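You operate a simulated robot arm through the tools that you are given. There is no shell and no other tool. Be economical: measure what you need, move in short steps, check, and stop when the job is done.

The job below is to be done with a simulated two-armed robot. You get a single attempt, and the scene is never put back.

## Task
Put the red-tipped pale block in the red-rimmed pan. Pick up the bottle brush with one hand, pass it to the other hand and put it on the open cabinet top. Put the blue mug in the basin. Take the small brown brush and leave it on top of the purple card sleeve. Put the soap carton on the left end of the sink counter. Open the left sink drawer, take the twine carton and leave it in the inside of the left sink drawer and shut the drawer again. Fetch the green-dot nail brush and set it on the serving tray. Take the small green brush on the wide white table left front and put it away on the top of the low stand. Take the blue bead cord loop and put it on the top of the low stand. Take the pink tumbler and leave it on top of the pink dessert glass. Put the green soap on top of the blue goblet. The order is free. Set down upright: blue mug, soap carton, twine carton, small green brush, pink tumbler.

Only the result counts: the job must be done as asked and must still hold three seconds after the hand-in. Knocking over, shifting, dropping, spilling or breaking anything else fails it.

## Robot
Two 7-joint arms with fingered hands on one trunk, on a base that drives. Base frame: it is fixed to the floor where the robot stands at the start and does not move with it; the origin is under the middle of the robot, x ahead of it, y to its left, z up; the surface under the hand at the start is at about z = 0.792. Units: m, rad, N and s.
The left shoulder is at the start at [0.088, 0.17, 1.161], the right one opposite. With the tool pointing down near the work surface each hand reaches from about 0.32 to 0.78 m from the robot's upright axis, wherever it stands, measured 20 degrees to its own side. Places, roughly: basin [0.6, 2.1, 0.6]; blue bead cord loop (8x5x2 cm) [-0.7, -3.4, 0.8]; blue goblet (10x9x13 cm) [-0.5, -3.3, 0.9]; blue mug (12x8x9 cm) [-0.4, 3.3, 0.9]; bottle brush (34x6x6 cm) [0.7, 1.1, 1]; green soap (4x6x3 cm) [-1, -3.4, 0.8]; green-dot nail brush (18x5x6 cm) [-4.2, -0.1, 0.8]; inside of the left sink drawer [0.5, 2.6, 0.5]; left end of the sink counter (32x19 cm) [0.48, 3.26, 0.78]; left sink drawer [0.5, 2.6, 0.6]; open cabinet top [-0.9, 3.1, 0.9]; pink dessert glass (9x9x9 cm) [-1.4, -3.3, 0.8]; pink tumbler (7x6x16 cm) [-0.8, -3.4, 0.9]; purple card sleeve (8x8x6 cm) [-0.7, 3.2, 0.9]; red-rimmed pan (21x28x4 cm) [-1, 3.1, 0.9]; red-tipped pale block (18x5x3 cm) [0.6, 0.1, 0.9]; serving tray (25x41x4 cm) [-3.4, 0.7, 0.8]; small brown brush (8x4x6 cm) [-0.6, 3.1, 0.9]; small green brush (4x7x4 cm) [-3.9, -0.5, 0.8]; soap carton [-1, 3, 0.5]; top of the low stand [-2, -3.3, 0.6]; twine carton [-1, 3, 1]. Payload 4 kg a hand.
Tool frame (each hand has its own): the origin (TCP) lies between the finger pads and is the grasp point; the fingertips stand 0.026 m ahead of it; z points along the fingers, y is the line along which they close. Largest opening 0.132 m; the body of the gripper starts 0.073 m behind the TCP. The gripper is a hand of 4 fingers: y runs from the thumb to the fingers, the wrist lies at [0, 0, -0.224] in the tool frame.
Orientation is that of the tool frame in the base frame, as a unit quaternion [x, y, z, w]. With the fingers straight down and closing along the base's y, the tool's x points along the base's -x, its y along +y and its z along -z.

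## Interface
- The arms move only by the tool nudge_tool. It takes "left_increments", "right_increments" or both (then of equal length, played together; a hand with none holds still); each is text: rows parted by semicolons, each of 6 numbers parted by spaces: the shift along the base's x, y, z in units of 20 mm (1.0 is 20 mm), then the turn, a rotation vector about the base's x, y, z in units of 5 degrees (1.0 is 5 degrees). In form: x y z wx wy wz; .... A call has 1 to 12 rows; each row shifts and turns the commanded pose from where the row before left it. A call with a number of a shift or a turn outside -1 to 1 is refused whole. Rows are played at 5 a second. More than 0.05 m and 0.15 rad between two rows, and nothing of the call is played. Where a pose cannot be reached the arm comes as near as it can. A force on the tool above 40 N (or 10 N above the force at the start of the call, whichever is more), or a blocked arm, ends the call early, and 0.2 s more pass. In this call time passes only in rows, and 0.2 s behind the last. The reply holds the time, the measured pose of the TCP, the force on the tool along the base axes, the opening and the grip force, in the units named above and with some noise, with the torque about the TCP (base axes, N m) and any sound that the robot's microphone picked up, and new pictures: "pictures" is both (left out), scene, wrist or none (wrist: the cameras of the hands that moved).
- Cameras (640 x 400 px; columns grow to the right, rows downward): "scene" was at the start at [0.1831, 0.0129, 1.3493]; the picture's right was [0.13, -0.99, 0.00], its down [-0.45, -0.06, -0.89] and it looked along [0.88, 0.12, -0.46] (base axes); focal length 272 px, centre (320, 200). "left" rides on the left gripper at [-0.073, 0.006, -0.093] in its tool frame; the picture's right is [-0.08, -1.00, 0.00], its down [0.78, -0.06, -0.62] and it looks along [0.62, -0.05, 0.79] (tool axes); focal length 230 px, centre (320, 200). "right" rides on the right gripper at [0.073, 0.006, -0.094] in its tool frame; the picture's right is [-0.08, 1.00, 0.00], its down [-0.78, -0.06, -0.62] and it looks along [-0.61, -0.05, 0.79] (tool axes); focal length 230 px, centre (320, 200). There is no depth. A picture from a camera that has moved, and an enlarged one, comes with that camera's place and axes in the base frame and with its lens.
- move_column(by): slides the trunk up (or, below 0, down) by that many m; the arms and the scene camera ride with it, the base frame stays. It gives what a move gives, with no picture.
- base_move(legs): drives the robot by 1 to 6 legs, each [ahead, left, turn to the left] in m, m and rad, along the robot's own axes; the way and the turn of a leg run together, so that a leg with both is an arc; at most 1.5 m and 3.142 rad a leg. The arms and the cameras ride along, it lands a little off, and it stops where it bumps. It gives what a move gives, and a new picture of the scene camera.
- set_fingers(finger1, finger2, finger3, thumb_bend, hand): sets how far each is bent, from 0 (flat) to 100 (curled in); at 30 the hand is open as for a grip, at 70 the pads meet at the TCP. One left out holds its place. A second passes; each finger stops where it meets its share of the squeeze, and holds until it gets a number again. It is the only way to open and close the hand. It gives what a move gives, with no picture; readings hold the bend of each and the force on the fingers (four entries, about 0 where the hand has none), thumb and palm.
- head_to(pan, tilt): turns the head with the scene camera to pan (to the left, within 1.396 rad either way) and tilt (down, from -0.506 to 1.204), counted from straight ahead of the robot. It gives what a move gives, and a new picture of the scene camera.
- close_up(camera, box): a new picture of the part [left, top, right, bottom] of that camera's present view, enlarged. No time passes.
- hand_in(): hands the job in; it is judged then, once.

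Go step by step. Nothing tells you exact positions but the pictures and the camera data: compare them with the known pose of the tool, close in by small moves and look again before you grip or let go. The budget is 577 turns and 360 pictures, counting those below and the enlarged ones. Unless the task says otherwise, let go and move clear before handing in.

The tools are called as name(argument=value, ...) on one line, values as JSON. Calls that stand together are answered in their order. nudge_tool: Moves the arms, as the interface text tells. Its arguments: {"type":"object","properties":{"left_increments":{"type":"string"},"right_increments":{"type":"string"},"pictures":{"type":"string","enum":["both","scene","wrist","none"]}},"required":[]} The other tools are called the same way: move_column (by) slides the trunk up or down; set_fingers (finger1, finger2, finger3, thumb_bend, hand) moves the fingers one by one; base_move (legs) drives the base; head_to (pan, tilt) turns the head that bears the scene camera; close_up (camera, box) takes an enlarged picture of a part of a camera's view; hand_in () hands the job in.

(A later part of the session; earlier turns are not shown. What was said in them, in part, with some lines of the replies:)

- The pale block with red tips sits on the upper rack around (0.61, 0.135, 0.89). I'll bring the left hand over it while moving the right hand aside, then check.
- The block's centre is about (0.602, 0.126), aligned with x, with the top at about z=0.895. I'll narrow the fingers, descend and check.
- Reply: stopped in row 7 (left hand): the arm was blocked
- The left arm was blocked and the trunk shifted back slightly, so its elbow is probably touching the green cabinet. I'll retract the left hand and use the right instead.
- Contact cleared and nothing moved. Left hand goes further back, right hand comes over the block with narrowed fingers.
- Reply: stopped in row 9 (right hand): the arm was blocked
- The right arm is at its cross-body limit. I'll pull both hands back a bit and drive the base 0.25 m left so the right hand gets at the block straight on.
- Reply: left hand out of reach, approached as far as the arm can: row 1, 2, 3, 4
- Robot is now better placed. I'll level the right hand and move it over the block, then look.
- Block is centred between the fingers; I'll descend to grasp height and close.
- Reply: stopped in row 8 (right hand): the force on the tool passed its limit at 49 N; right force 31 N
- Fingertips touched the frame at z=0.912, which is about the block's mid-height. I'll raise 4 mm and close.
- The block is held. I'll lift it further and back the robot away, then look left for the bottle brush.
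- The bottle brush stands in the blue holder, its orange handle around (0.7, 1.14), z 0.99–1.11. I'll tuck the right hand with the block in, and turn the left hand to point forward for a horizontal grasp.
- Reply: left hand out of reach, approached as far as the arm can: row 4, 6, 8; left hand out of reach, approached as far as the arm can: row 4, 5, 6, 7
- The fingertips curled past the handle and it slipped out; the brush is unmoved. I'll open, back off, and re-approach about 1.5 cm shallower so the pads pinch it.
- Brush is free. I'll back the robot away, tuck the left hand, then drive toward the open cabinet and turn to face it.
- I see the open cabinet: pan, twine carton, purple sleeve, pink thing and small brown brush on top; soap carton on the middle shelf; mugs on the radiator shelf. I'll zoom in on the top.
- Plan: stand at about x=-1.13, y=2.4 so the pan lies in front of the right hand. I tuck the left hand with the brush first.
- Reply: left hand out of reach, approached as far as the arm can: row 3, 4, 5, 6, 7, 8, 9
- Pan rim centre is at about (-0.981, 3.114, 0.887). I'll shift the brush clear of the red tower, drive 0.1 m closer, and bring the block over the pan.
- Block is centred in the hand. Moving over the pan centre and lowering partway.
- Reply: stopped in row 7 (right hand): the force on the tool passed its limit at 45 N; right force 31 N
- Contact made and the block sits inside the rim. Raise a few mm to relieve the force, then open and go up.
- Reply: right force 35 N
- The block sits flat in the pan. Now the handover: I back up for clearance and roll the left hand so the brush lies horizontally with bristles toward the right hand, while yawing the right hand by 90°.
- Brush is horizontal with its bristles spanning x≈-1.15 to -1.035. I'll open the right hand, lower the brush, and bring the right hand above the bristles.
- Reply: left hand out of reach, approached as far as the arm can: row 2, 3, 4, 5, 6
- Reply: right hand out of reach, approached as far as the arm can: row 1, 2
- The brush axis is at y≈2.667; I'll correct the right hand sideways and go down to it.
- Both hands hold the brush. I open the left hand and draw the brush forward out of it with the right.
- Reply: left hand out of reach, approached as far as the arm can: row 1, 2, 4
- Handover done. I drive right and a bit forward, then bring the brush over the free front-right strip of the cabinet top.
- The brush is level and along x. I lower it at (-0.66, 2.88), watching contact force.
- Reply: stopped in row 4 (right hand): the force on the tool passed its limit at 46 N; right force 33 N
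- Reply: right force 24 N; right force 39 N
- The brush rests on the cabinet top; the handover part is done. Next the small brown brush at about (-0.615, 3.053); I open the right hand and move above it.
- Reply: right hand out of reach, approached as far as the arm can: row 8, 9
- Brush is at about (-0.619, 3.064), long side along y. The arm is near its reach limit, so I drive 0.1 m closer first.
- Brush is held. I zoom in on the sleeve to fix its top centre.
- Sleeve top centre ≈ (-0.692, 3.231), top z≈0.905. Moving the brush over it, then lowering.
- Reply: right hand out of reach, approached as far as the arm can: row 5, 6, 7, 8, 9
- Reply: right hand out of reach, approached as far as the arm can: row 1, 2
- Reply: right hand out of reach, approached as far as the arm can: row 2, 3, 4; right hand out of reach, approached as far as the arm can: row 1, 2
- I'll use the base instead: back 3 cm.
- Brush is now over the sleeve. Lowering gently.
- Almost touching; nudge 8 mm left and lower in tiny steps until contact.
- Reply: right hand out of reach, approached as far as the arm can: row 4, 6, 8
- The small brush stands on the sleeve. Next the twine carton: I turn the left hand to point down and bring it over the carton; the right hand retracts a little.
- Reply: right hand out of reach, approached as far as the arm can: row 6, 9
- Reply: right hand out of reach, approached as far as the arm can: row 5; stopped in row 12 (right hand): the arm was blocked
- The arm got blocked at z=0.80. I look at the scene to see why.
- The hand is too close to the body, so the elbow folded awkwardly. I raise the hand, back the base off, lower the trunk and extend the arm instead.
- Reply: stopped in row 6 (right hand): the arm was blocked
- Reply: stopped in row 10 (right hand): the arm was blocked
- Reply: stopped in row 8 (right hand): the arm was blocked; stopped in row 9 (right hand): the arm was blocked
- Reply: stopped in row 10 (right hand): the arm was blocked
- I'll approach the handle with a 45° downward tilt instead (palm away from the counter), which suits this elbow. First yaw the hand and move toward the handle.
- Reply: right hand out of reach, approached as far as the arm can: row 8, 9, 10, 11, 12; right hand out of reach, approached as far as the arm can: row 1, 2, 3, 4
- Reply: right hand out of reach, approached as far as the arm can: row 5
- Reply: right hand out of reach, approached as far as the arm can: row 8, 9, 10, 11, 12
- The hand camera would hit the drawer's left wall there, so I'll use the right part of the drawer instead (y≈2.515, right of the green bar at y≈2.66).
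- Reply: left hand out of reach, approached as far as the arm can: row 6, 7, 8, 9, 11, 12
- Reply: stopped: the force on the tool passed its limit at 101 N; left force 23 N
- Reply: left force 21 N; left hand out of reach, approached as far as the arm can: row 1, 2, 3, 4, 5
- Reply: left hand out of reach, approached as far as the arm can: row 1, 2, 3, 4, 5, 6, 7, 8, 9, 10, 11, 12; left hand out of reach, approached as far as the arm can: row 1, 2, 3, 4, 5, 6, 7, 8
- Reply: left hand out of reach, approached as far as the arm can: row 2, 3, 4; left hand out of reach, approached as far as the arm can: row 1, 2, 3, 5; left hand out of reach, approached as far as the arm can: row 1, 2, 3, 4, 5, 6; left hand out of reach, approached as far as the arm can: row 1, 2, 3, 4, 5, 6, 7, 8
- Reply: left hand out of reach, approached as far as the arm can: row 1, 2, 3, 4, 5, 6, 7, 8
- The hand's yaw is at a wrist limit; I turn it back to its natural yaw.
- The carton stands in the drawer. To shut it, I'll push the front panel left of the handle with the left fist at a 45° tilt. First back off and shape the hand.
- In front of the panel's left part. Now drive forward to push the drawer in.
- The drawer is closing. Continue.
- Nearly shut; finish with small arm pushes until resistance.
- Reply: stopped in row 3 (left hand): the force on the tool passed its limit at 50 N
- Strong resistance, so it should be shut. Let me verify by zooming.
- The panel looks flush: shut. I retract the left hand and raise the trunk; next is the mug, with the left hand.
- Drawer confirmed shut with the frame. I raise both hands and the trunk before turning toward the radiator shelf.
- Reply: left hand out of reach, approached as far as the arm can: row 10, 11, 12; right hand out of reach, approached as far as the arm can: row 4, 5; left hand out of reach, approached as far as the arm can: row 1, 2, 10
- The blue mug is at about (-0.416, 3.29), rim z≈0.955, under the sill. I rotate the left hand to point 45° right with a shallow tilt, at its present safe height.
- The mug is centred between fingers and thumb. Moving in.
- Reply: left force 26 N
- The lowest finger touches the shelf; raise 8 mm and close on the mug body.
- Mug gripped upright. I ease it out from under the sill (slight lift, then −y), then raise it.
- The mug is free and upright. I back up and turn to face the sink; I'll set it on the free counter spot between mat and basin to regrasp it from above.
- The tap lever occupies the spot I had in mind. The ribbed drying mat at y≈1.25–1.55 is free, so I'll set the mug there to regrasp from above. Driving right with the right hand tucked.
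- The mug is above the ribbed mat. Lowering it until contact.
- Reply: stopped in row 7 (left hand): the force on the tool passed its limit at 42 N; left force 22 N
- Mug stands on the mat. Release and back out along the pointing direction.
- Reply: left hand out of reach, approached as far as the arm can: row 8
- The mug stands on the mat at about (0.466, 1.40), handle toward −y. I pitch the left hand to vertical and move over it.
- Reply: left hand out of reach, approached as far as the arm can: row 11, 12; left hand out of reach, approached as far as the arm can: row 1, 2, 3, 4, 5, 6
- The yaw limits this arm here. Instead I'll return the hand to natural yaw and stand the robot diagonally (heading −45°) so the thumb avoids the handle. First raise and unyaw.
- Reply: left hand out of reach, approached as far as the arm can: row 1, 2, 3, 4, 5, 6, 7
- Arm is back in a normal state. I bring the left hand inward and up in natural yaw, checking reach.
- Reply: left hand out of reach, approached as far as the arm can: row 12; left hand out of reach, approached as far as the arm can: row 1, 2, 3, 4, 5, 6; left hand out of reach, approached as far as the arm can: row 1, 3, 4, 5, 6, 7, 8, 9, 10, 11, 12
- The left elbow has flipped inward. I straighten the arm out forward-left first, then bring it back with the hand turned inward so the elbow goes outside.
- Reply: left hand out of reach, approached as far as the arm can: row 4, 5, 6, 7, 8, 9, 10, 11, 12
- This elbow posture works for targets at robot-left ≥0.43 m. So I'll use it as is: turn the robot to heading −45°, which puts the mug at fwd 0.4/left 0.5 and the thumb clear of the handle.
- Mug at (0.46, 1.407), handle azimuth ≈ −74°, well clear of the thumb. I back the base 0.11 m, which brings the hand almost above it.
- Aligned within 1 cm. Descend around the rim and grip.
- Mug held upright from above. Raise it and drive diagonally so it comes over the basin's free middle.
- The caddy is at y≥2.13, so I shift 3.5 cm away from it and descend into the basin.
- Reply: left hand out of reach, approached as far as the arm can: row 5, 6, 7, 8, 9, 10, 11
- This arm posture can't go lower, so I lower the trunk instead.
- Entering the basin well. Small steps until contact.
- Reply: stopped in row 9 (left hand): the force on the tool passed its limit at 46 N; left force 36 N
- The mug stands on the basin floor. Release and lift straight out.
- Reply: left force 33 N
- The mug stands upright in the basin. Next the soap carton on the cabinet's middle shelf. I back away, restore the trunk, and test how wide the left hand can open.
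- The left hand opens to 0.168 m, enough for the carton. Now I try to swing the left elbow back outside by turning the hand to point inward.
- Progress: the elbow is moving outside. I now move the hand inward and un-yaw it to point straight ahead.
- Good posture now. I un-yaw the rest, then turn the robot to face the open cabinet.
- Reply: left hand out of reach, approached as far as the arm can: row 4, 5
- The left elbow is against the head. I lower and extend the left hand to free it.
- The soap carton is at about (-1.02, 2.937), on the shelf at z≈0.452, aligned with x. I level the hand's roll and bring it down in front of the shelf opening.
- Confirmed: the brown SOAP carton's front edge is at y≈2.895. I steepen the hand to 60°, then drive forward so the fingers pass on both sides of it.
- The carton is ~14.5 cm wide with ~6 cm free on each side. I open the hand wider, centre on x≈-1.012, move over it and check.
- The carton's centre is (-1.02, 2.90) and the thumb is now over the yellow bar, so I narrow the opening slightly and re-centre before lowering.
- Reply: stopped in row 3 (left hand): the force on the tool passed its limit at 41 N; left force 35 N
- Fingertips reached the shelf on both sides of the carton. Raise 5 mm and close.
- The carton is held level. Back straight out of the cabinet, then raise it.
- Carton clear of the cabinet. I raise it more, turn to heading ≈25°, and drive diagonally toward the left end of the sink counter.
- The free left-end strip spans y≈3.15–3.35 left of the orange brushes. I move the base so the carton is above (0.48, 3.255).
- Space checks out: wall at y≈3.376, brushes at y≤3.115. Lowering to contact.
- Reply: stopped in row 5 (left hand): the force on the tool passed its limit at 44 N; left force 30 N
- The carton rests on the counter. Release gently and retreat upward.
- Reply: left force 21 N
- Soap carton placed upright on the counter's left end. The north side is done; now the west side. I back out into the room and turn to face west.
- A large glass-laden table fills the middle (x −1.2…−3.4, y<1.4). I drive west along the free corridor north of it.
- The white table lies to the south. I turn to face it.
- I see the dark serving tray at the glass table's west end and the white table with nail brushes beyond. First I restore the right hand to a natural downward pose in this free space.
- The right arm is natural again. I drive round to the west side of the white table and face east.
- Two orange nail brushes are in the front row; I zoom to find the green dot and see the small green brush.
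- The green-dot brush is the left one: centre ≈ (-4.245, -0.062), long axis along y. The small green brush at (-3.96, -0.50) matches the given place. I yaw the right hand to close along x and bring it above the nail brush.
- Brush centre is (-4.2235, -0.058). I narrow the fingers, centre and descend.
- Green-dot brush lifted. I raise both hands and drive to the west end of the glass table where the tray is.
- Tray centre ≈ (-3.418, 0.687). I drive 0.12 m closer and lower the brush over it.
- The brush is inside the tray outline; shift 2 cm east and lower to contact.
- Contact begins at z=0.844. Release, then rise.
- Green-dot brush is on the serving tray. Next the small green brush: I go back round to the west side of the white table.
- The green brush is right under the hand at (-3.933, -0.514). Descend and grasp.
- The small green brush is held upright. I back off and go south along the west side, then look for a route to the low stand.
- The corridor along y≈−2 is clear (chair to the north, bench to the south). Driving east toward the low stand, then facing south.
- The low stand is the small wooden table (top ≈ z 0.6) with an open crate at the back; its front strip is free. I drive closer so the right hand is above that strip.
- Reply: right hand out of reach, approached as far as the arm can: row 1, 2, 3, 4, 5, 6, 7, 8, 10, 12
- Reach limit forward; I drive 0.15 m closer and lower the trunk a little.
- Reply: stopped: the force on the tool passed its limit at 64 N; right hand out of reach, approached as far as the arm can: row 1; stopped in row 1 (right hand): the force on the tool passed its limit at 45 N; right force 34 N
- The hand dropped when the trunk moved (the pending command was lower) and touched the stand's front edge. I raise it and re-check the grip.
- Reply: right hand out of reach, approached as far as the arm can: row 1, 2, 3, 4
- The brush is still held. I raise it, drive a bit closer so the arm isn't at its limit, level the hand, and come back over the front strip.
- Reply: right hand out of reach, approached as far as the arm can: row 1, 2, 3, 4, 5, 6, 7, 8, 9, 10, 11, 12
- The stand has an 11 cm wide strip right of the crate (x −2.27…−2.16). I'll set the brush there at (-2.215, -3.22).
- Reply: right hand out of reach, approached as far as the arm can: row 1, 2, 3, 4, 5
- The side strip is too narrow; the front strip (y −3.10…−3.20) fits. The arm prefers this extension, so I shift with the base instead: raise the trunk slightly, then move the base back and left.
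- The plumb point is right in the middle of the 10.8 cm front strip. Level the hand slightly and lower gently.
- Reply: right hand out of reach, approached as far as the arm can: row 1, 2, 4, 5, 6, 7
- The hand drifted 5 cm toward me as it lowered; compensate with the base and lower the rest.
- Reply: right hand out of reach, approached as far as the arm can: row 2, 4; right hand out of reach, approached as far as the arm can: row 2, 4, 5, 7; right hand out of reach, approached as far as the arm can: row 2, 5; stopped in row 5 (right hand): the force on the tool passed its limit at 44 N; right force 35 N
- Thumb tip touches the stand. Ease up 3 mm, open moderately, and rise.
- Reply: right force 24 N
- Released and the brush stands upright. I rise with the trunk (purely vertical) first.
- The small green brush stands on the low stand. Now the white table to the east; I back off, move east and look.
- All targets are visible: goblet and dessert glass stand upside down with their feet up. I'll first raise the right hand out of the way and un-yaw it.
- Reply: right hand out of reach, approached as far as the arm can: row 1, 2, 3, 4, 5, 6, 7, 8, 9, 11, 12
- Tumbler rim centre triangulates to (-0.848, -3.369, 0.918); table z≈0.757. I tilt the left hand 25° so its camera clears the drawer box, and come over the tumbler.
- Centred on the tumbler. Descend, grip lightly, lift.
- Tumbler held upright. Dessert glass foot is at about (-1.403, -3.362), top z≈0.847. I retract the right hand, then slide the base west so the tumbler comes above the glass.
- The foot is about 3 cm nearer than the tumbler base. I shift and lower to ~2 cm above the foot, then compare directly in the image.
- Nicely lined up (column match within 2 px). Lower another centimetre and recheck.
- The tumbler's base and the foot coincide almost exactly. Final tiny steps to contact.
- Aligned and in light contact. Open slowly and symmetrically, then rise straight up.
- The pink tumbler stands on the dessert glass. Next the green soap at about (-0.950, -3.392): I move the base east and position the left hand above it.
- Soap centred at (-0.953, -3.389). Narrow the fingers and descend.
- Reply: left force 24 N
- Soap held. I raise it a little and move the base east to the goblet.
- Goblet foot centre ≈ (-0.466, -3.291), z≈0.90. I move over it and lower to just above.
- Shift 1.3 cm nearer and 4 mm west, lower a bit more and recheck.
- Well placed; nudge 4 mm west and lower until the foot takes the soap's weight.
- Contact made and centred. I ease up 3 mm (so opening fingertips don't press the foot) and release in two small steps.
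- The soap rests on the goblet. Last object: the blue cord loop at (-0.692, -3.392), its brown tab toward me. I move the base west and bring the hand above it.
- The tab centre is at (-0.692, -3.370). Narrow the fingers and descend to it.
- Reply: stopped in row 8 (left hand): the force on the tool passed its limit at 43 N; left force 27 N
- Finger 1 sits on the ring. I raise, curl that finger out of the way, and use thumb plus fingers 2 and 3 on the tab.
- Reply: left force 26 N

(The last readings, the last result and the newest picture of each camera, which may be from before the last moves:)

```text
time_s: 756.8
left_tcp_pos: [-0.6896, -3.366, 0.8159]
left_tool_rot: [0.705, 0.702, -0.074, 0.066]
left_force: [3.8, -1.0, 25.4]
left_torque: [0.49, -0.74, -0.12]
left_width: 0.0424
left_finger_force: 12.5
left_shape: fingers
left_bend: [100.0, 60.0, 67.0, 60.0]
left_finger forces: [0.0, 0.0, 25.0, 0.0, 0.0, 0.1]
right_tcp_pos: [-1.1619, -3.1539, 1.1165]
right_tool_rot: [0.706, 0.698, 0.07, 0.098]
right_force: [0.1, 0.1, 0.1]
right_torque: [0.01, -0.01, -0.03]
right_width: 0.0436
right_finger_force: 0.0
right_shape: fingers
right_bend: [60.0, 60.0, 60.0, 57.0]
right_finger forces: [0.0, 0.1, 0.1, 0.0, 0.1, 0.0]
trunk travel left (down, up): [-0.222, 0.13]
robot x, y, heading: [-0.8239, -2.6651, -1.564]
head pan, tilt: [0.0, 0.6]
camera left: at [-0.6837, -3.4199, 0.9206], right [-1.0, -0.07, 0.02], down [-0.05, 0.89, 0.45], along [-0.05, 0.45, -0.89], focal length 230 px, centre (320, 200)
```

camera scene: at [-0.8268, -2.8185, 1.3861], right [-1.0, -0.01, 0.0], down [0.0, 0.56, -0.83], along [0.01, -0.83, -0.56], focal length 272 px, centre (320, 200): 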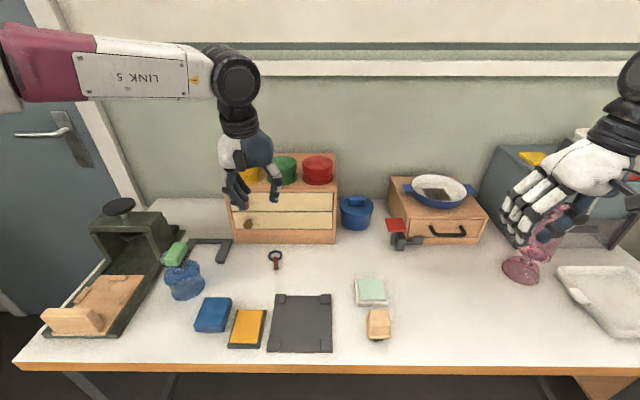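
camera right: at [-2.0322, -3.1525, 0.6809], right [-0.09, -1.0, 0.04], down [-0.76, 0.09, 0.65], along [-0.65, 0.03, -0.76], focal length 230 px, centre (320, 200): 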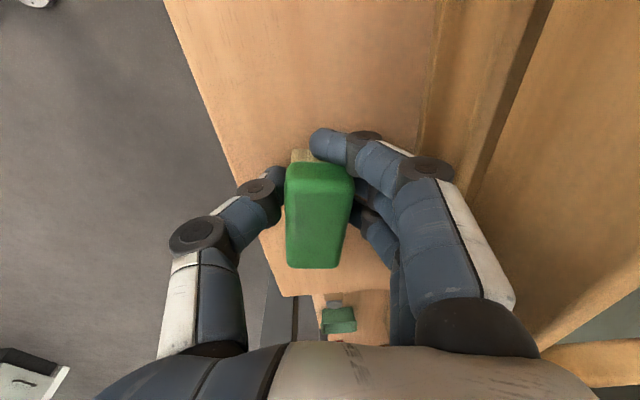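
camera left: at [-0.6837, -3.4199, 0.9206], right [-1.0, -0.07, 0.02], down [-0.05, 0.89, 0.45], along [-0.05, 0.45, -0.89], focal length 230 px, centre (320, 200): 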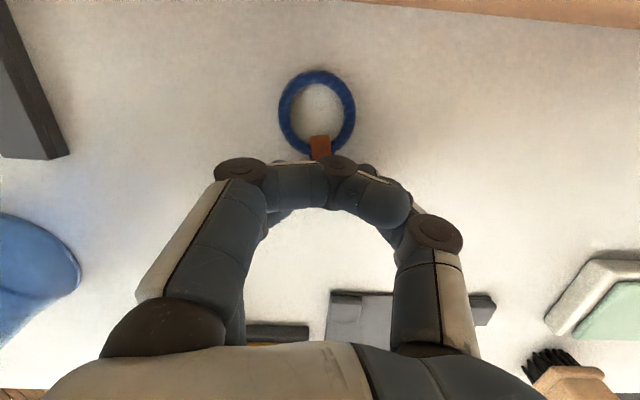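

Finger 3 hits the table because of the residual tilt. I level the hand, then lower again.

nudge_tool(left_increments="0 0 0.5 0.8 0 0;0 0 0 0.8 0 0;0 0 -0.5 0 0 0;0 0 -0.2 0 0 0;0 0 -0.2 0 0 0;0 0 -0.15 0 0 0;0 0 -0.15 0 0 0", pictures="none")

set_fingers(hand="left", finger2=80, finger3=80, thumb_bend=76)

nudge_tool(left_increments="0 0 0.5 0 0 0;0 0 1 0 0 0;0 0 1 0 0 0;0 0 1 0 0 0;0 0 1 0 0 0", pictures="wrist")

```text
time_s: 758.0
left_tcp_pos: [-0.6891, -3.3663, 0.812]
left_tool_rot: [0.708, 0.706, -0.025, 0.017]
left_force: [2.1, 17.3, 25.3]
left_torque: [-1.37, -0.7, 0.0]
left_width: 0.0424
left_finger_force: 10.0
left_shape: fingers
left_bend: [100.0, 60.0, 65.0, 60.0]
left_finger forces: [0.0, 2.0, 16.9, 0.1, 1.0, 0.0]
right_tcp_pos: [-1.1619, -3.15, 1.1169]
right_tool_rot: [0.706, 0.698, 0.068, 0.099]
right_force: [-0.3, 0.0, 0.1]
right_torque: [0.01, 0.02, -0.03]
right_width: 0.0433
right_finger_force: 0.1
right_shape: fingers
right_bend: [60.0, 60.0, 60.0, 57.0]
right_finger forces: [0.1, 0.0, 0.1, 0.0, 0.0, 0.0]
trunk travel left (down, up): [-0.222, 0.13]
robot x, y, heading: [-0.8234, -2.6669, -1.557]
head pan, tilt: [0.0, 0.6]
stopped in row 5 (left hand): the force on the tool passed its limit at 44 N (the readings are from after the stop); the commanded pose is now the measured one
```

```text
time_s: 759.0
left_tcp_pos: [-0.6896, -3.3644, 0.8089]
left_tool_rot: [0.709, 0.705, -0.022, 0.016]
left_force: [-0.9, 23.0, 3.4]
left_torque: [-2.88, -0.11, 0.1]
left_width: 0.0385
left_finger_force: 11.3
left_shape: fingers
left_bend: [100.0, 71.0, 80.0, 71.0]
left_finger forces: [0.1, 11.4, 0.0, 0.1, 9.5, 0.0]
right_tcp_pos: [-1.1627, -3.1528, 1.1152]
right_tool_rot: [0.707, 0.697, 0.069, 0.098]
right_force: [0.5, -0.5, 0.4]
right_torque: [0.01, 0.01, 0.0]
right_width: 0.0436
right_finger_force: 0.1
right_shape: fingers
right_bend: [60.0, 60.0, 60.0, 57.0]
right_finger forces: [0.1, 0.1, 0.0, 0.1, 0.0, 0.1]
trunk travel left (down, up): [-0.222, 0.13]
robot x, y, heading: [-0.8266, -2.6661, -1.563]
head pan, tilt: [0.0, 0.6]
```

```text
time_s: 759.9
left_tcp_pos: [-0.6878, -3.3645, 0.8643]
left_tool_rot: [0.707, 0.706, -0.021, 0.013]
left_force: [1.2, 10.5, 2.5]
left_torque: [-1.4, 0.11, 0.18]
left_width: 0.0383
left_finger_force: 9.3
left_shape: fingers
left_bend: [100.0, 71.0, 80.0, 71.0]
left_finger forces: [0.1, 9.1, 0.1, 0.0, 9.0, 0.0]
right_tcp_pos: [-1.162, -3.153, 1.1163]
right_tool_rot: [0.705, 0.699, 0.068, 0.098]
right_force: [0.2, 0.8, 0.0]
right_torque: [-0.01, 0.0, -0.03]
right_width: 0.0432
right_finger_force: 0.0
right_shape: fingers
right_bend: [60.0, 60.0, 60.0, 57.0]
right_finger forces: [0.0, 0.1, 0.0, 0.0, 0.0, 0.0]
trunk travel left (down, up): [-0.222, 0.13]
robot x, y, heading: [-0.8268, -2.6697, -1.561]
head pan, tilt: [0.0, 0.6]
stopped in row 4 (left hand): the force on the tool passed its limit at 60 N (the readings are from after the stop); the commanded pose is now the measured one
camera left: at [-0.6833, -3.4332, 0.9612], right [-1.0, -0.08, 0.01], down [-0.05, 0.81, 0.58], along [-0.05, 0.58, -0.82], focal length 230 px, centre (320, 200)
```

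left: 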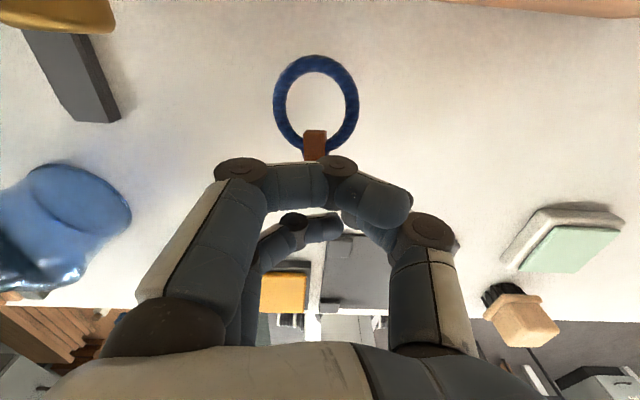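

The hand camera is pressing the drawer box. I move straight back toward me at once, then up, and check the box.

nudge_tool(left_increments="0 0.5 0 0 0 0;0 0.5 0 0 0 0;0 1 0 0 0 0;0 1 0 0 0 0", pictures="none")

nudge_tool(left_increments="0 0.5 1 0 0 0;0 0 1 0 0 0;0 0 1 0 0 0;0 0 1 0 0 0", pictures="both")

```text
time_s: 760.9
left_tcp_pos: [-0.6895, -3.3046, 0.8638]
left_tool_rot: [0.708, 0.706, -0.02, 0.014]
left_force: [0.2, 0.3, -0.4]
left_torque: [-0.03, -0.06, -0.01]
left_width: 0.0385
left_finger_force: 9.1
left_shape: fingers
left_bend: [100.0, 71.0, 80.0, 71.0]
left_finger forces: [0.0, 9.0, 0.1, 0.0, 9.1, 0.0]
right_tcp_pos: [-1.1619, -3.1553, 1.1144]
right_tool_rot: [0.707, 0.698, 0.068, 0.097]
right_force: [-0.2, -0.3, 0.1]
right_torque: [-0.01, -0.03, 0.0]
right_width: 0.0436
right_finger_force: 0.1
right_shape: fingers
right_bend: [60.0, 60.0, 60.0, 57.0]
right_finger forces: [0.0, 0.0, 0.0, 0.1, 0.1, 0.1]
trunk travel left (down, up): [-0.222, 0.13]
robot x, y, heading: [-0.8233, -2.6674, -1.56]
head pan, tilt: [0.0, 0.6]
```

```text
time_s: 761.9
left_tcp_pos: [-0.6888, -3.2944, 0.9436]
left_tool_rot: [0.708, 0.706, -0.02, 0.013]
left_force: [0.1, 0.4, -0.1]
left_torque: [0.01, -0.03, -0.02]
left_width: 0.0386
left_finger_force: 9.7
left_shape: fingers
left_bend: [100.0, 71.0, 80.0, 71.0]
left_finger forces: [0.0, 9.1, 0.0, 0.0, 9.0, 0.0]
right_tcp_pos: [-1.1626, -3.1543, 1.1145]
right_tool_rot: [0.705, 0.699, 0.069, 0.098]
right_force: [0.0, 0.4, -0.1]
right_torque: [-0.02, 0.01, 0.01]
right_width: 0.0433
right_finger_force: 0.2
right_shape: fingers
right_bend: [60.0, 60.0, 60.0, 57.0]
right_finger forces: [0.0, 0.1, 0.0, 0.0, 0.1, 0.1]
trunk travel left (down, up): [-0.222, 0.13]
robot x, y, heading: [-0.8243, -2.6686, -1.561]
head pan, tilt: [0.0, 0.6]
camera scene: at [-0.8262, -2.818, 1.3861], right [-1.0, -0.01, 0.0], down [-0.01, 0.56, -0.83], along [0.01, -0.83, -0.56], focal length 272 px, centre (320, 200)
camera left: at [-0.6831, -3.3646, 1.0394], right [-1.0, -0.07, 0.01], down [-0.05, 0.81, 0.58], along [-0.05, 0.58, -0.81], focal length 230 px, centre (320, 200)
```

scene: 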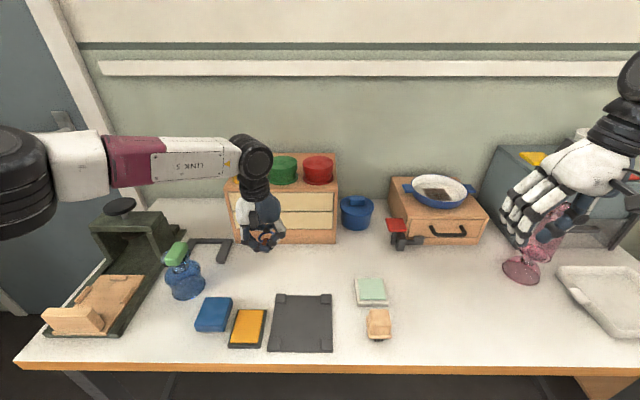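
left: 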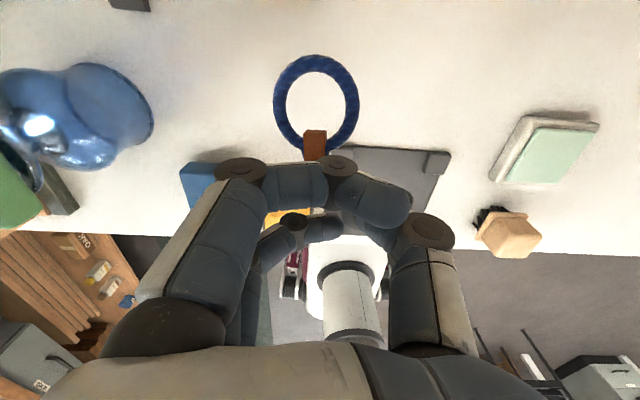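

The loop is securely held by its tab and the drawer box looks unmoved. I back off, drive west to the low stand and look.

nudge_tool(left_increments="0 0 1 0 0 0;0 0 1 0 0 0;0 0 1 0 0 0", pictures="none")

base_move(legs=[[-0.45, 0, 0], [0, -1.29, 0], [0.22, 0, 0]])

close_up(camera="left", box=[0, 0, 640, 400])

```text
time_s: 762.7
left_tcp_pos: [-0.6892, -3.2952, 1.0032]
left_tool_rot: [0.707, 0.706, -0.021, 0.013]
left_force: [0.4, -1.0, 0.8]
left_torque: [-0.02, -0.03, 0.03]
left_width: 0.0382
left_finger_force: 8.9
left_shape: fingers
left_bend: [100.0, 71.0, 80.0, 71.0]
left_finger forces: [0.1, 9.1, 0.0, 0.0, 9.1, 0.1]
right_tcp_pos: [-1.1624, -3.1535, 1.1146]
right_tool_rot: [0.706, 0.698, 0.069, 0.097]
right_force: [-0.3, -0.5, 0.5]
right_torque: [0.01, 0.01, 0.01]
right_width: 0.0435
right_finger_force: 0.0
right_shape: fingers
right_bend: [60.0, 60.0, 60.0, 57.0]
right_finger forces: [0.1, 0.0, 0.0, 0.1, 0.0, 0.1]
trunk travel left (down, up): [-0.222, 0.13]
robot x, y, heading: [-0.8267, -2.6681, -1.56]
head pan, tilt: [0.0, 0.6]
```

```text
time_s: 777.9
left_tcp_pos: [-1.9816, -3.0799, 1.0023]
left_tool_rot: [0.706, 0.707, -0.02, 0.012]
left_force: [-0.3, 0.4, -0.6]
left_torque: [0.03, 0.02, -0.04]
left_width: 0.0386
left_finger_force: 8.4
left_shape: fingers
left_bend: [100.0, 71.0, 80.0, 71.0]
left_finger forces: [0.0, 9.1, 0.1, 0.0, 9.1, 0.1]
right_tcp_pos: [-2.4544, -2.9397, 1.1144]
right_tool_rot: [0.705, 0.699, 0.07, 0.097]
right_force: [0.9, -0.3, 0.5]
right_torque: [0.04, 0.02, 0.0]
right_width: 0.0433
right_finger_force: 0.0
right_shape: fingers
right_bend: [60.0, 60.0, 60.0, 57.0]
right_finger forces: [0.0, 0.0, 0.1, 0.1, 0.0, 0.0]
trunk travel left (down, up): [-0.222, 0.13]
robot x, y, heading: [-2.1211, -2.452, -1.557]
head pan, tilt: [0.0, 0.6]
camera scene: at [-2.12, -2.6028, 1.386], right [-1.0, -0.01, 0.0], down [-0.01, 0.57, -0.82], along [0.01, -0.82, -0.57], focal length 272 px, centre (320, 200)
```

scene: 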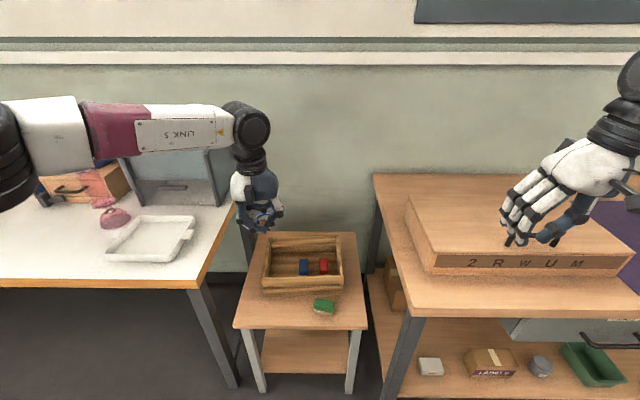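

```text
1.00 times, centred on (320, 200) of left (not enlarged: the box is as wide or as high as the picture)
camera zoom: at [-1.9761, -3.1484, 1.0988], right [-1.0, -0.08, 0.01], down [-0.05, 0.81, 0.58], along [-0.06, 0.58, -0.81], focal length 230 px, centre (320, 200)
```

zoom: 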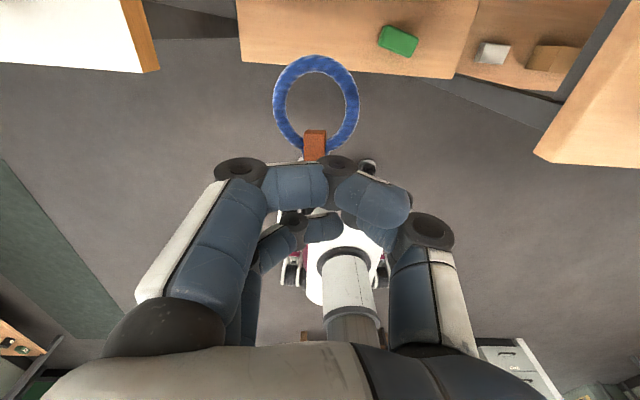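

Strip is y −3.09…−3.23. I drive 5 cm closer so the loop will lie within it at x≈-1.98, and lower the hand.

base_move(legs=[[0.05, 0, 0]])

nudge_tool(left_increments="0 0 -1 0 0 0;0 0 -1 0 0 0;0 0 -1 0 0 0;0 0 -1 0 0 0;0 0 -1 0 0 0;0 0 -1 0 0 0;0 0 -1 0 0 0;0 0 -1 0 0 0;0 0 -1 0 0 0;0 0 -1 0 0 0;0 0 -1 0 0 0;0 0 -1 0 0 0", pictures="none")

nudge_tool(left_increments="0 0 -1 0 0 0;0 0 -1 0 0 0;0 0 -1 0 0 0;0 0 -1 0 0 0", pictures="wrist")

```text
time_s: 778.8
left_tcp_pos: [-1.9815, -3.1298, 1.0021]
left_tool_rot: [0.707, 0.707, -0.02, 0.013]
left_force: [0.3, -0.1, 0.0]
left_torque: [0.02, 0.01, -0.01]
left_width: 0.0383
left_finger_force: 9.5
left_shape: fingers
left_bend: [100.0, 71.0, 80.0, 71.0]
left_finger forces: [0.0, 9.1, 0.0, 0.1, 9.1, 0.0]
right_tcp_pos: [-2.4549, -2.9916, 1.1147]
right_tool_rot: [0.705, 0.699, 0.07, 0.097]
right_force: [0.2, -0.6, -0.8]
right_torque: [0.04, -0.02, 0.01]
right_width: 0.0435
right_finger_force: 0.1
right_shape: fingers
right_bend: [60.0, 60.0, 60.0, 57.0]
right_finger forces: [0.0, 0.1, 0.0, 0.1, 0.0, 0.0]
trunk travel left (down, up): [-0.222, 0.13]
robot x, y, heading: [-2.1225, -2.4996, -1.561]
head pan, tilt: [0.0, 0.6]
camera scene: at [-2.1194, -2.6537, 1.3859], right [-1.0, -0.01, 0.0], down [-0.01, 0.57, -0.82], along [0.01, -0.82, -0.57], focal length 272 px, centre (320, 200)
```

scene: 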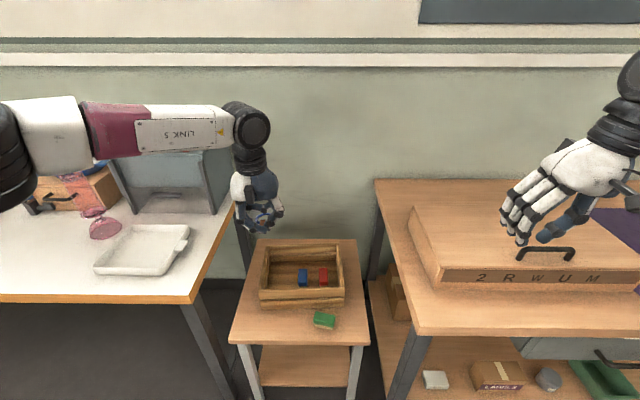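

```text
time_s: 781.4
left_tcp_pos: [-1.981, -3.1292, 0.7629]
left_tool_rot: [0.707, 0.707, -0.02, 0.013]
left_force: [-0.4, -0.4, 0.0]
left_torque: [0.01, 0.06, 0.0]
left_width: 0.0382
left_finger_force: 9.8
left_shape: fingers
left_bend: [100.0, 70.0, 80.0, 71.0]
left_finger forces: [0.0, 9.2, 0.1, 0.0, 9.1, 0.1]
right_tcp_pos: [-2.454, -2.989, 1.114]
right_tool_rot: [0.704, 0.699, 0.069, 0.098]
right_force: [-0.4, 0.5, 0.3]
right_torque: [0.0, 0.04, 0.01]
right_width: 0.0432
right_finger_force: 0.1
right_shape: fingers
right_bend: [60.0, 60.0, 60.0, 57.0]
right_finger forces: [0.1, 0.1, 0.0, 0.1, 0.0, 0.0]
trunk travel left (down, up): [-0.222, 0.13]
robot x, y, heading: [-2.12, -2.5004, -1.56]
head pan, tilt: [0.0, 0.6]
```

```text
time_s: 782.4
left_tcp_pos: [-1.982, -3.1298, 0.682]
left_tool_rot: [0.708, 0.706, -0.02, 0.013]
left_force: [-0.5, 1.0, 0.3]
left_torque: [0.01, 0.01, -0.02]
left_width: 0.0383
left_finger_force: 9.0
left_shape: fingers
left_bend: [100.0, 70.0, 80.0, 71.0]
left_finger forces: [0.0, 9.1, 0.1, 0.0, 9.0, 0.0]
right_tcp_pos: [-2.4547, -2.9899, 1.114]
right_tool_rot: [0.705, 0.699, 0.07, 0.098]
right_force: [0.0, -0.5, 0.0]
right_torque: [0.02, -0.03, 0.02]
right_width: 0.0433
right_finger_force: 0.0
right_shape: fingers
right_bend: [60.0, 60.0, 60.0, 57.0]
right_finger forces: [0.0, 0.0, 0.0, 0.0, 0.1, 0.0]
trunk travel left (down, up): [-0.222, 0.13]
robot x, y, heading: [-2.1191, -2.5044, -1.559]
head pan, tilt: [0.0, 0.6]
camera left: at [-1.9761, -3.1981, 0.7781], right [-1.0, -0.08, 0.01], down [-0.05, 0.81, 0.58], along [-0.05, 0.58, -0.81], focal length 230 px, centre (320, 200)
```

left: 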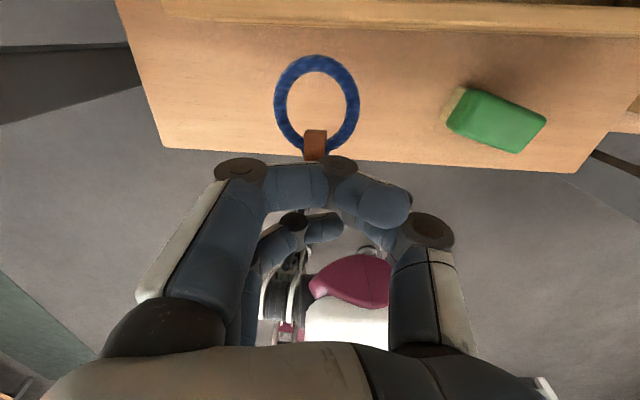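

nudge_tool(left_increments="0 0 -1 0 0 0;0 0 -1 0 0 0;0 0 -0.7 0 0 0;0 0 -0.5 0 0 0;0 0 -0.3 0 0 0;0 0 -0.2 0 0 0;0 0 -0.2 0 0 0;0 0 -0.2 0 0 0;0 0 -0.2 0 0 0", pictures="wrist")

```text
time_s: 784.4
left_tcp_pos: [-1.9781, -3.1135, 0.6137]
left_tool_rot: [0.707, 0.707, -0.02, 0.013]
left_force: [-0.1, 0.7, -0.1]
left_torque: [0.01, -0.01, -0.01]
left_width: 0.0384
left_finger_force: 8.6
left_shape: fingers
left_bend: [100.0, 70.0, 80.0, 71.0]
left_finger forces: [0.0, 9.1, 0.0, 0.1, 9.1, 0.0]
left hand out of reach, approached as far as the arm can: row 3, 4, 5, 7, 8, 9
right_tcp_pos: [-2.4537, -2.9898, 1.1151]
right_tool_rot: [0.704, 0.7, 0.07, 0.097]
right_force: [-0.3, 0.1, -0.4]
right_torque: [-0.02, 0.01, 0.0]
right_width: 0.0432
right_finger_force: 0.1
right_shape: fingers
right_bend: [60.0, 60.0, 60.0, 57.0]
right_finger forces: [0.1, 0.1, 0.0, 0.1, 0.0, 0.0]
trunk travel left (down, up): [-0.222, 0.13]
robot x, y, heading: [-2.1207, -2.5009, -1.557]
head pan, tilt: [0.0, 0.6]
camera left: at [-1.9724, -3.1833, 0.7109], right [-1.0, -0.08, 0.01], down [-0.05, 0.81, 0.58], along [-0.06, 0.58, -0.81], focal length 230 px, centre (320, 200)
```

left: 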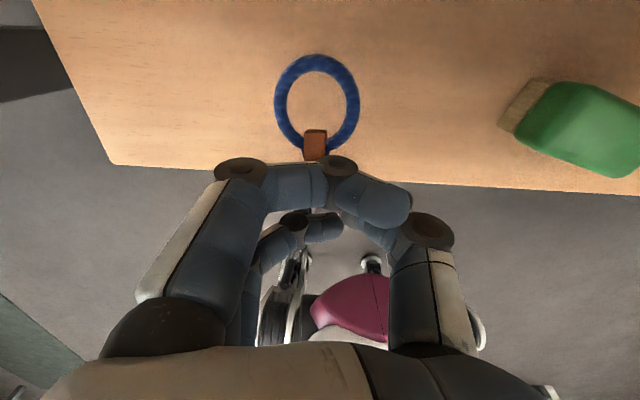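

base_move(legs=[[0.025, 0, 0]])

move_column(by=-0.015)

close_up(camera="left", box=[0, 0, 640, 400])

```text
time_s: 785.2
left_tcp_pos: [-1.9783, -3.1403, 0.6141]
left_tool_rot: [0.707, 0.707, -0.02, 0.013]
left_force: [0.9, 0.2, -1.3]
left_torque: [0.03, -0.02, 0.02]
left_width: 0.0381
left_finger_force: 9.6
left_shape: fingers
left_bend: [100.0, 70.0, 80.0, 72.0]
left_finger forces: [0.0, 9.2, 0.0, 0.0, 9.2, 0.0]
right_tcp_pos: [-2.4538, -3.0158, 1.1131]
right_tool_rot: [0.704, 0.699, 0.071, 0.098]
right_force: [0.8, 0.0, -0.6]
right_torque: [0.03, 0.04, 0.02]
right_width: 0.0434
right_finger_force: 0.0
right_shape: fingers
right_bend: [60.0, 60.0, 60.0, 57.0]
right_finger forces: [0.0, 0.0, 0.1, 0.0, 0.1, 0.0]
trunk travel left (down, up): [-0.222, 0.13]
robot x, y, heading: [-2.1183, -2.5258, -1.557]
head pan, tilt: [0.0, 0.6]
camera scene: at [-2.1191, -2.6783, 1.3859], right [-1.0, -0.01, 0.0], down [-0.01, 0.57, -0.82], along [0.01, -0.82, -0.57], focal length 272 px, centre (320, 200)
```

scene: 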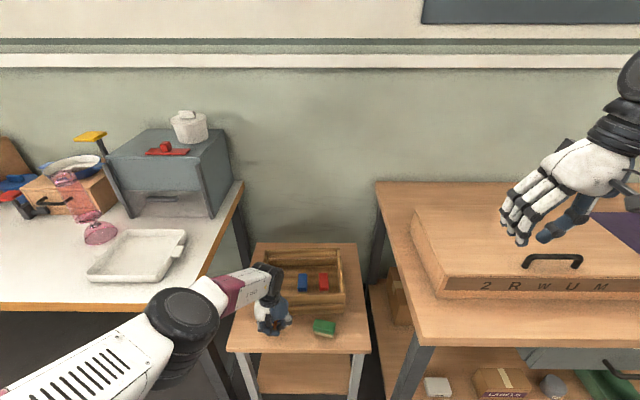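

```text
time_s: 785.9
left_tcp_pos: [-1.9783, -3.1384, 0.6011]
left_tool_rot: [0.707, 0.706, -0.021, 0.014]
left_force: [0.2, 0.1, -0.9]
left_torque: [-0.01, -0.03, -0.04]
left_width: 0.0384
left_finger_force: 9.2
left_shape: fingers
left_bend: [100.0, 70.0, 80.0, 72.0]
left_finger forces: [0.0, 9.2, 0.0, 0.1, 9.2, 0.0]
right_tcp_pos: [-2.4545, -3.0115, 1.0996]
right_tool_rot: [0.705, 0.7, 0.069, 0.097]
right_force: [0.1, 0.7, 0.0]
right_torque: [-0.05, 0.01, 0.0]
right_width: 0.0434
right_finger_force: 0.1
right_shape: fingers
right_bend: [60.0, 60.0, 60.0, 57.0]
right_finger forces: [0.0, 0.0, 0.0, 0.0, 0.0, 0.1]
trunk travel left (down, up): [-0.207, 0.145]
robot x, y, heading: [-2.1178, -2.5289, -1.558]
head pan, tilt: [0.0, 0.6]
```

```text
1.00 times, centred on (320, 200) of left (not enlarged: the box is as wide or as high as the picture)
camera zoom: at [-1.9725, -3.208, 0.6975], right [-1.0, -0.08, 0.01], down [-0.05, 0.81, 0.58], along [-0.05, 0.57, -0.82], focal length 230 px, centre (320, 200)
```

zoom: 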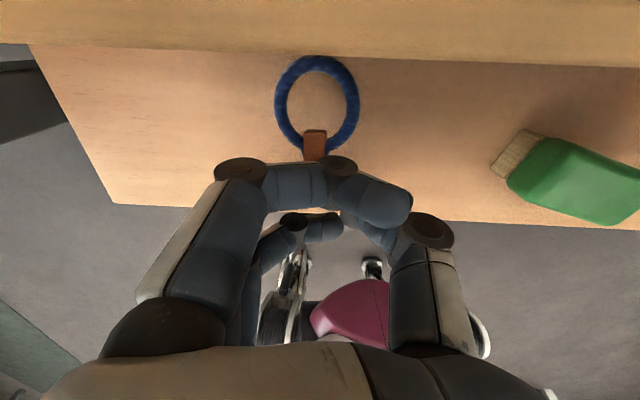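

move_column(by=-0.01)

```text
time_s: 786.4
left_tcp_pos: [-1.9774, -3.1387, 0.5901]
left_tool_rot: [0.707, 0.707, -0.021, 0.013]
left_force: [0.2, -0.2, -0.4]
left_torque: [0.0, -0.05, -0.03]
left_width: 0.0383
left_finger_force: 8.4
left_shape: fingers
left_bend: [100.0, 71.0, 80.0, 72.0]
left_finger forces: [0.0, 8.6, 0.0, 0.0, 8.6, 0.0]
right_tcp_pos: [-2.4544, -3.0144, 1.0896]
right_tool_rot: [0.705, 0.699, 0.069, 0.098]
right_force: [0.0, -0.4, 0.2]
right_torque: [0.02, 0.0, 0.01]
right_width: 0.0434
right_finger_force: 0.0
right_shape: fingers
right_bend: [60.0, 60.0, 60.0, 57.0]
right_finger forces: [0.1, 0.1, 0.0, 0.1, 0.0, 0.0]
trunk travel left (down, up): [-0.197, 0.155]
robot x, y, heading: [-2.119, -2.5231, -1.555]
head pan, tilt: [0.0, 0.6]
```

move_column(by=-0.006)

set_fingers(hand="left", finger2=63, finger3=66, thumb_bend=63)

close_up(camera="left", box=[0, 0, 640, 400])

```text
time_s: 787.0
left_tcp_pos: [-1.9788, -3.139, 0.5861]
left_tool_rot: [0.707, 0.707, -0.021, 0.015]
left_force: [1.9, 8.0, 23.3]
left_torque: [0.29, -0.25, 0.03]
left_width: 0.0379
left_finger_force: 24.0
left_shape: fingers
left_bend: [100.0, 73.0, 80.0, 72.0]
left_finger forces: [0.1, 29.6, 0.1, 0.0, 17.8, 0.0]
right_tcp_pos: [-2.4542, -3.0119, 1.0847]
right_tool_rot: [0.705, 0.699, 0.07, 0.099]
right_force: [-0.3, -0.5, -0.3]
right_torque: [0.01, -0.02, 0.01]
right_width: 0.0433
right_finger_force: 0.0
right_shape: fingers
right_bend: [60.0, 60.0, 60.0, 57.0]
right_finger forces: [0.0, 0.0, 0.1, 0.0, 0.0, 0.0]
trunk travel left (down, up): [-0.191, 0.161]
robot x, y, heading: [-2.1185, -2.5292, -1.558]
head pan, tilt: [0.0, 0.6]
```

```text
time_s: 787.7
left_tcp_pos: [-1.9774, -3.1413, 0.5886]
left_tool_rot: [0.706, 0.707, -0.023, 0.016]
left_force: [1.6, 6.8, 30.5]
left_torque: [0.44, -0.04, -0.01]
left_width: 0.0394
left_finger_force: 16.0
left_shape: fingers
left_bend: [100.0, 68.0, 69.0, 66.0]
left_finger forces: [0.0, 12.1, 5.7, 0.0, 14.7, 0.1]
right_tcp_pos: [-2.4543, -3.0115, 1.0843]
right_tool_rot: [0.705, 0.699, 0.069, 0.098]
right_force: [0.0, -0.3, 0.7]
right_torque: [0.0, 0.0, 0.03]
right_width: 0.0432
right_finger_force: 0.0
right_shape: fingers
right_bend: [60.0, 60.0, 60.0, 57.0]
right_finger forces: [0.0, 0.1, 0.1, 0.0, 0.0, 0.1]
trunk travel left (down, up): [-0.191, 0.161]
robot x, y, heading: [-2.1189, -2.5263, -1.556]
head pan, tilt: [0.0, 0.6]
stopped (left hand): the force on the tool passed its limit at 41 N (the readings are from after the stop); the commanded pose is now the measured one
```

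```text
1.00 times, centred on (320, 200) of left (not enlarged: the box is as wide or as high as the picture)
camera zoom: at [-1.9719, -3.2097, 0.6859], right [-1.0, -0.08, 0.01], down [-0.06, 0.82, 0.57], along [-0.06, 0.57, -0.82], focal length 230 px, centre (320, 200)
```

zoom: 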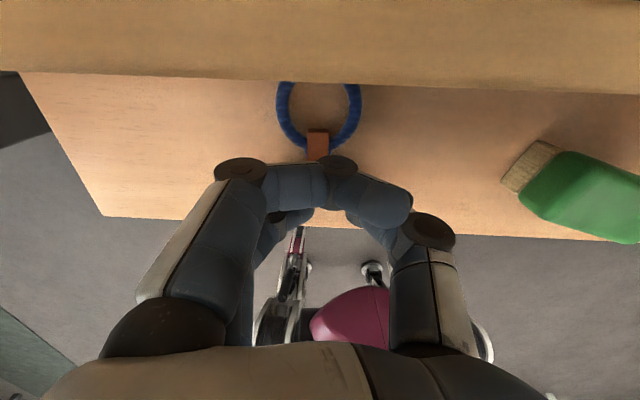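

The loop is down. Ease up with the trunk, open fully, then rise.

move_column(by=0.008)

set_fingers(hand="left", finger2=58, finger3=60, thumb_bend=57)

move_column(by=0.12)

close_up(camera="left", box=[0, 0, 640, 400])

```text
time_s: 788.3
left_tcp_pos: [-1.977, -3.1401, 0.5925]
left_tool_rot: [0.707, 0.707, -0.02, 0.014]
left_force: [-0.4, -0.1, 0.3]
left_torque: [0.03, 0.01, -0.01]
left_width: 0.0415
left_finger_force: 0.0
left_shape: fingers
left_bend: [100.0, 63.0, 66.0, 63.0]
left_finger forces: [0.1, 0.0, 0.0, 0.0, 0.0, 0.1]
right_tcp_pos: [-2.455, -3.0158, 1.0906]
right_tool_rot: [0.705, 0.699, 0.07, 0.097]
right_force: [0.0, -1.2, 0.0]
right_torque: [-0.03, -0.01, -0.01]
right_width: 0.0431
right_finger_force: 0.1
right_shape: fingers
right_bend: [60.0, 60.0, 60.0, 57.0]
right_finger forces: [0.0, 0.0, 0.0, 0.1, 0.0, 0.0]
trunk travel left (down, up): [-0.199, 0.153]
robot x, y, heading: [-2.1198, -2.527, -1.562]
head pan, tilt: [0.0, 0.6]
```

```text
time_s: 789.3
left_tcp_pos: [-1.9763, -3.1414, 0.5927]
left_tool_rot: [0.707, 0.707, -0.021, 0.014]
left_force: [-0.7, 0.1, 0.8]
left_torque: [0.01, -0.04, -0.01]
left_width: 0.0442
left_finger_force: 0.5
left_shape: fingers
left_bend: [100.0, 57.0, 61.0, 56.0]
left_finger forces: [0.0, 0.1, 0.9, 0.0, 0.0, 0.0]
right_tcp_pos: [-2.4547, -3.0141, 1.0916]
right_tool_rot: [0.705, 0.699, 0.07, 0.097]
right_force: [-0.5, -0.3, -0.1]
right_torque: [0.01, -0.03, -0.02]
right_width: 0.0432
right_finger_force: 0.0
right_shape: fingers
right_bend: [60.0, 60.0, 60.0, 57.0]
right_finger forces: [0.1, 0.0, 0.0, 0.0, 0.0, 0.0]
trunk travel left (down, up): [-0.199, 0.153]
robot x, y, heading: [-2.1199, -2.5258, -1.559]
head pan, tilt: [0.0, 0.6]
```

```text
time_s: 790.8
left_tcp_pos: [-1.9777, -3.1607, 0.7484]
left_tool_rot: [0.706, 0.706, -0.042, 0.036]
left_force: [0.0, 0.7, -0.2]
left_torque: [0.0, 0.0, 0.0]
left_width: 0.0444
left_finger_force: 0.0
left_shape: fingers
left_bend: [100.0, 57.0, 60.0, 56.0]
left_finger forces: [0.0, 0.0, 0.0, 0.0, 0.0, 0.1]
right_tcp_pos: [-2.4545, -3.0139, 1.2108]
right_tool_rot: [0.705, 0.699, 0.069, 0.097]
right_force: [0.0, -0.5, 0.6]
right_torque: [-0.02, 0.02, 0.0]
right_width: 0.0434
right_finger_force: 0.0
right_shape: fingers
right_bend: [60.0, 60.0, 60.0, 57.0]
right_finger forces: [0.0, 0.1, 0.0, 0.0, 0.0, 0.0]
trunk travel left (down, up): [-0.319, 0.033]
robot x, y, heading: [-2.1213, -2.525, -1.564]
head pan, tilt: [0.0, 0.6]
```

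```text
1.00 times, centred on (320, 200) of left (not enlarged: the box is as wide or as high as the picture)
camera zoom: at [-1.9716, -3.2228, 0.8497], right [-1.0, -0.08, 0.02], down [-0.06, 0.85, 0.53], along [-0.06, 0.52, -0.85], focal length 230 px, centre (320, 200)
```

zoom: 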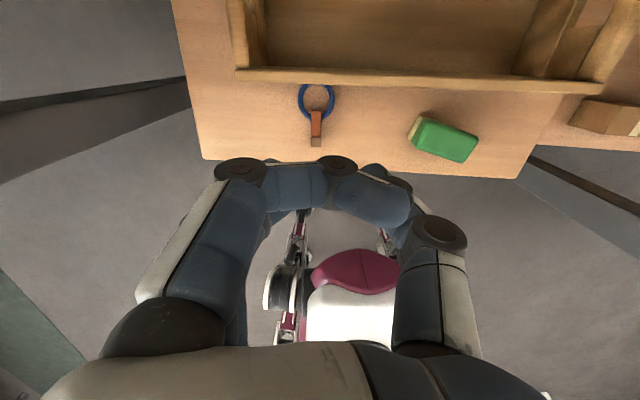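

Both items lie on the low stand. I back the robot away and verify the glasses and soap once more.

base_move(legs=[[-0.4, 0, 0]])

head_to(pan=0.6, tilt=0.4)

```text
time_s: 793.3
left_tcp_pos: [-1.9816, -2.7585, 0.7511]
left_tool_rot: [0.706, 0.706, -0.042, 0.037]
left_force: [-0.7, 0.6, 0.1]
left_torque: [-0.01, -0.01, 0.05]
left_width: 0.0443
left_finger_force: 0.0
left_shape: fingers
left_bend: [100.0, 57.0, 60.0, 56.0]
left_finger forces: [0.1, 0.0, 0.1, 0.0, 0.0, 0.0]
right_tcp_pos: [-2.4582, -2.611, 1.2122]
right_tool_rot: [0.704, 0.7, 0.071, 0.097]
right_force: [-0.2, -0.2, 0.2]
right_torque: [0.02, 0.01, 0.0]
right_width: 0.0433
right_finger_force: 0.1
right_shape: fingers
right_bend: [60.0, 60.0, 60.0, 57.0]
right_finger forces: [0.0, 0.1, 0.0, 0.0, 0.0, 0.1]
trunk travel left (down, up): [-0.319, 0.033]
robot x, y, heading: [-2.1254, -2.1233, -1.557]
head pan, tilt: [0.0, 0.6]
camera scene: at [-2.1242, -2.2513, 1.4847], right [-1.0, -0.01, 0.0], down [-0.01, 0.56, -0.83], along [0.01, -0.83, -0.56], focal length 272 px, centre (320, 200)
```

scene: 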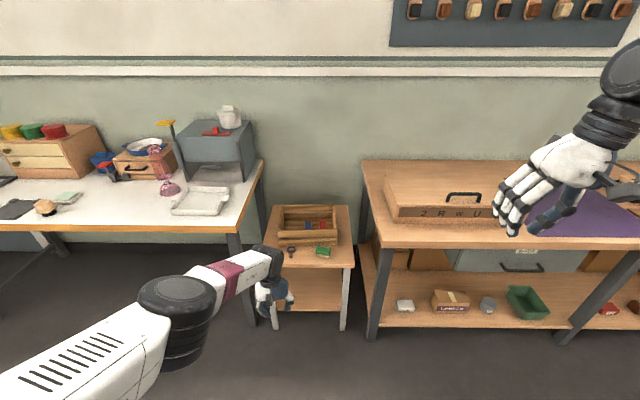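

```text
time_s: 794.3
left_tcp_pos: [-1.981, -2.7582, 0.7498]
left_tool_rot: [0.706, 0.706, -0.042, 0.036]
left_force: [0.5, 0.1, -0.3]
left_torque: [-0.02, 0.0, -0.01]
left_width: 0.0443
left_finger_force: 0.1
left_shape: fingers
left_bend: [100.0, 57.0, 60.0, 56.0]
left_finger forces: [0.1, 0.0, 0.0, 0.0, 0.0, 0.0]
right_tcp_pos: [-2.4591, -2.6121, 1.2121]
right_tool_rot: [0.704, 0.7, 0.07, 0.098]
right_force: [0.2, -0.1, 0.6]
right_torque: [-0.01, 0.02, 0.02]
right_width: 0.0433
right_finger_force: 0.0
right_shape: fingers
right_bend: [60.0, 60.0, 60.0, 57.0]
right_finger forces: [0.1, 0.1, 0.0, 0.1, 0.0, 0.0]
trunk travel left (down, up): [-0.319, 0.033]
robot x, y, heading: [-2.1252, -2.1261, -1.556]
head pan, tilt: [0.6, 0.4]
camera scene: at [-2.0722, -2.2393, 1.5029], right [-0.82, -0.58, 0.0], down [-0.22, 0.32, -0.92], along [0.53, -0.75, -0.39], focal length 272 px, centre (320, 200)
```

scene: 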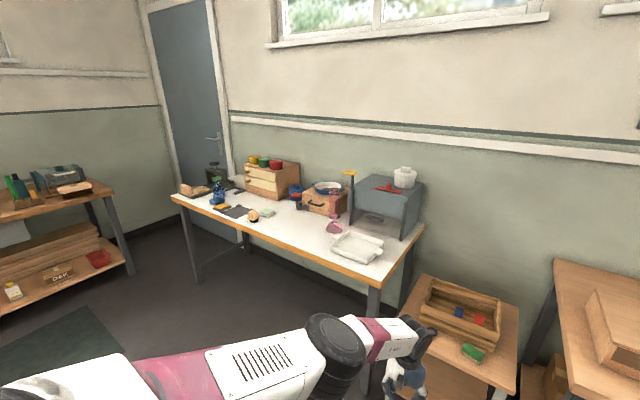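

close_up(camera="scene", box=[180, 150, 400, 270])

close_up(camera="scene", box=[390, 260, 530, 380])

```text
2.91 times, centred on (290, 210) of scene
camera zoom: at [-2.0722, -2.2393, 1.5029], right [-0.82, -0.58, 0.0], down [-0.22, 0.32, -0.92], along [0.53, -0.75, -0.39], focal length 791 px, centre (407, 171)
```

zoom: 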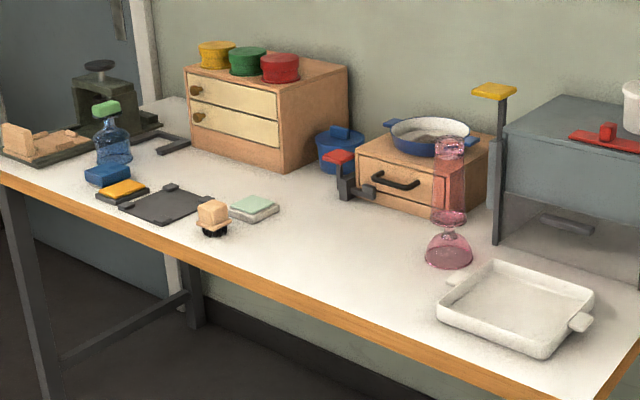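

```text
3.33 times, centred on (460, 320) of scene
camera zoom: at [-2.0722, -2.2393, 1.5029], right [-0.82, -0.58, 0.0], down [-0.22, 0.32, -0.92], along [0.53, -0.75, -0.39], focal length 906 px, centre (-147, -200)
```

zoom: 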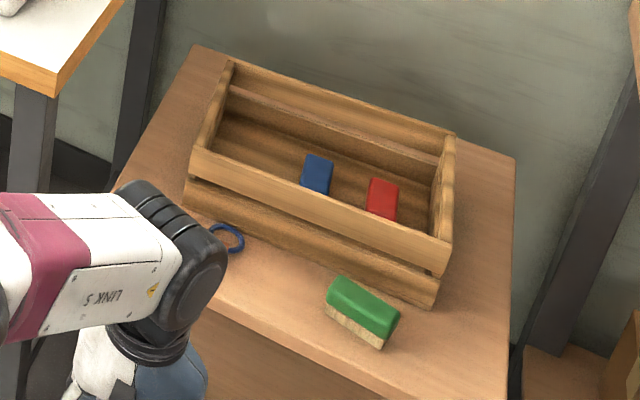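

Everything stands as asked: the tumbler is on the dessert glass, the soap is on the goblet, and the green brush (upright) and cord loop are on the low stand. Both hands are empty and clear, so I hand in.

hand_in()

```text
The job is handed in.
```

I did all the tasks and handed the job in; the hand-in returned no verdict.

Three things to know:

- **Drawer box:** While I was taking the cord loop, my hand camera pressed on the wooden drawer box on the south table. The box looks unmoved in the pictures, but I could not rule out a shift of a few millimetres.
- **Left sink drawer:** I judged it shut from the pictures, because the front looked flush and it resisted pushing.
- **Blue mug:** I set it down once on the ribbed drying mat beside the sink to regrasp it, then put it upright in the basin.
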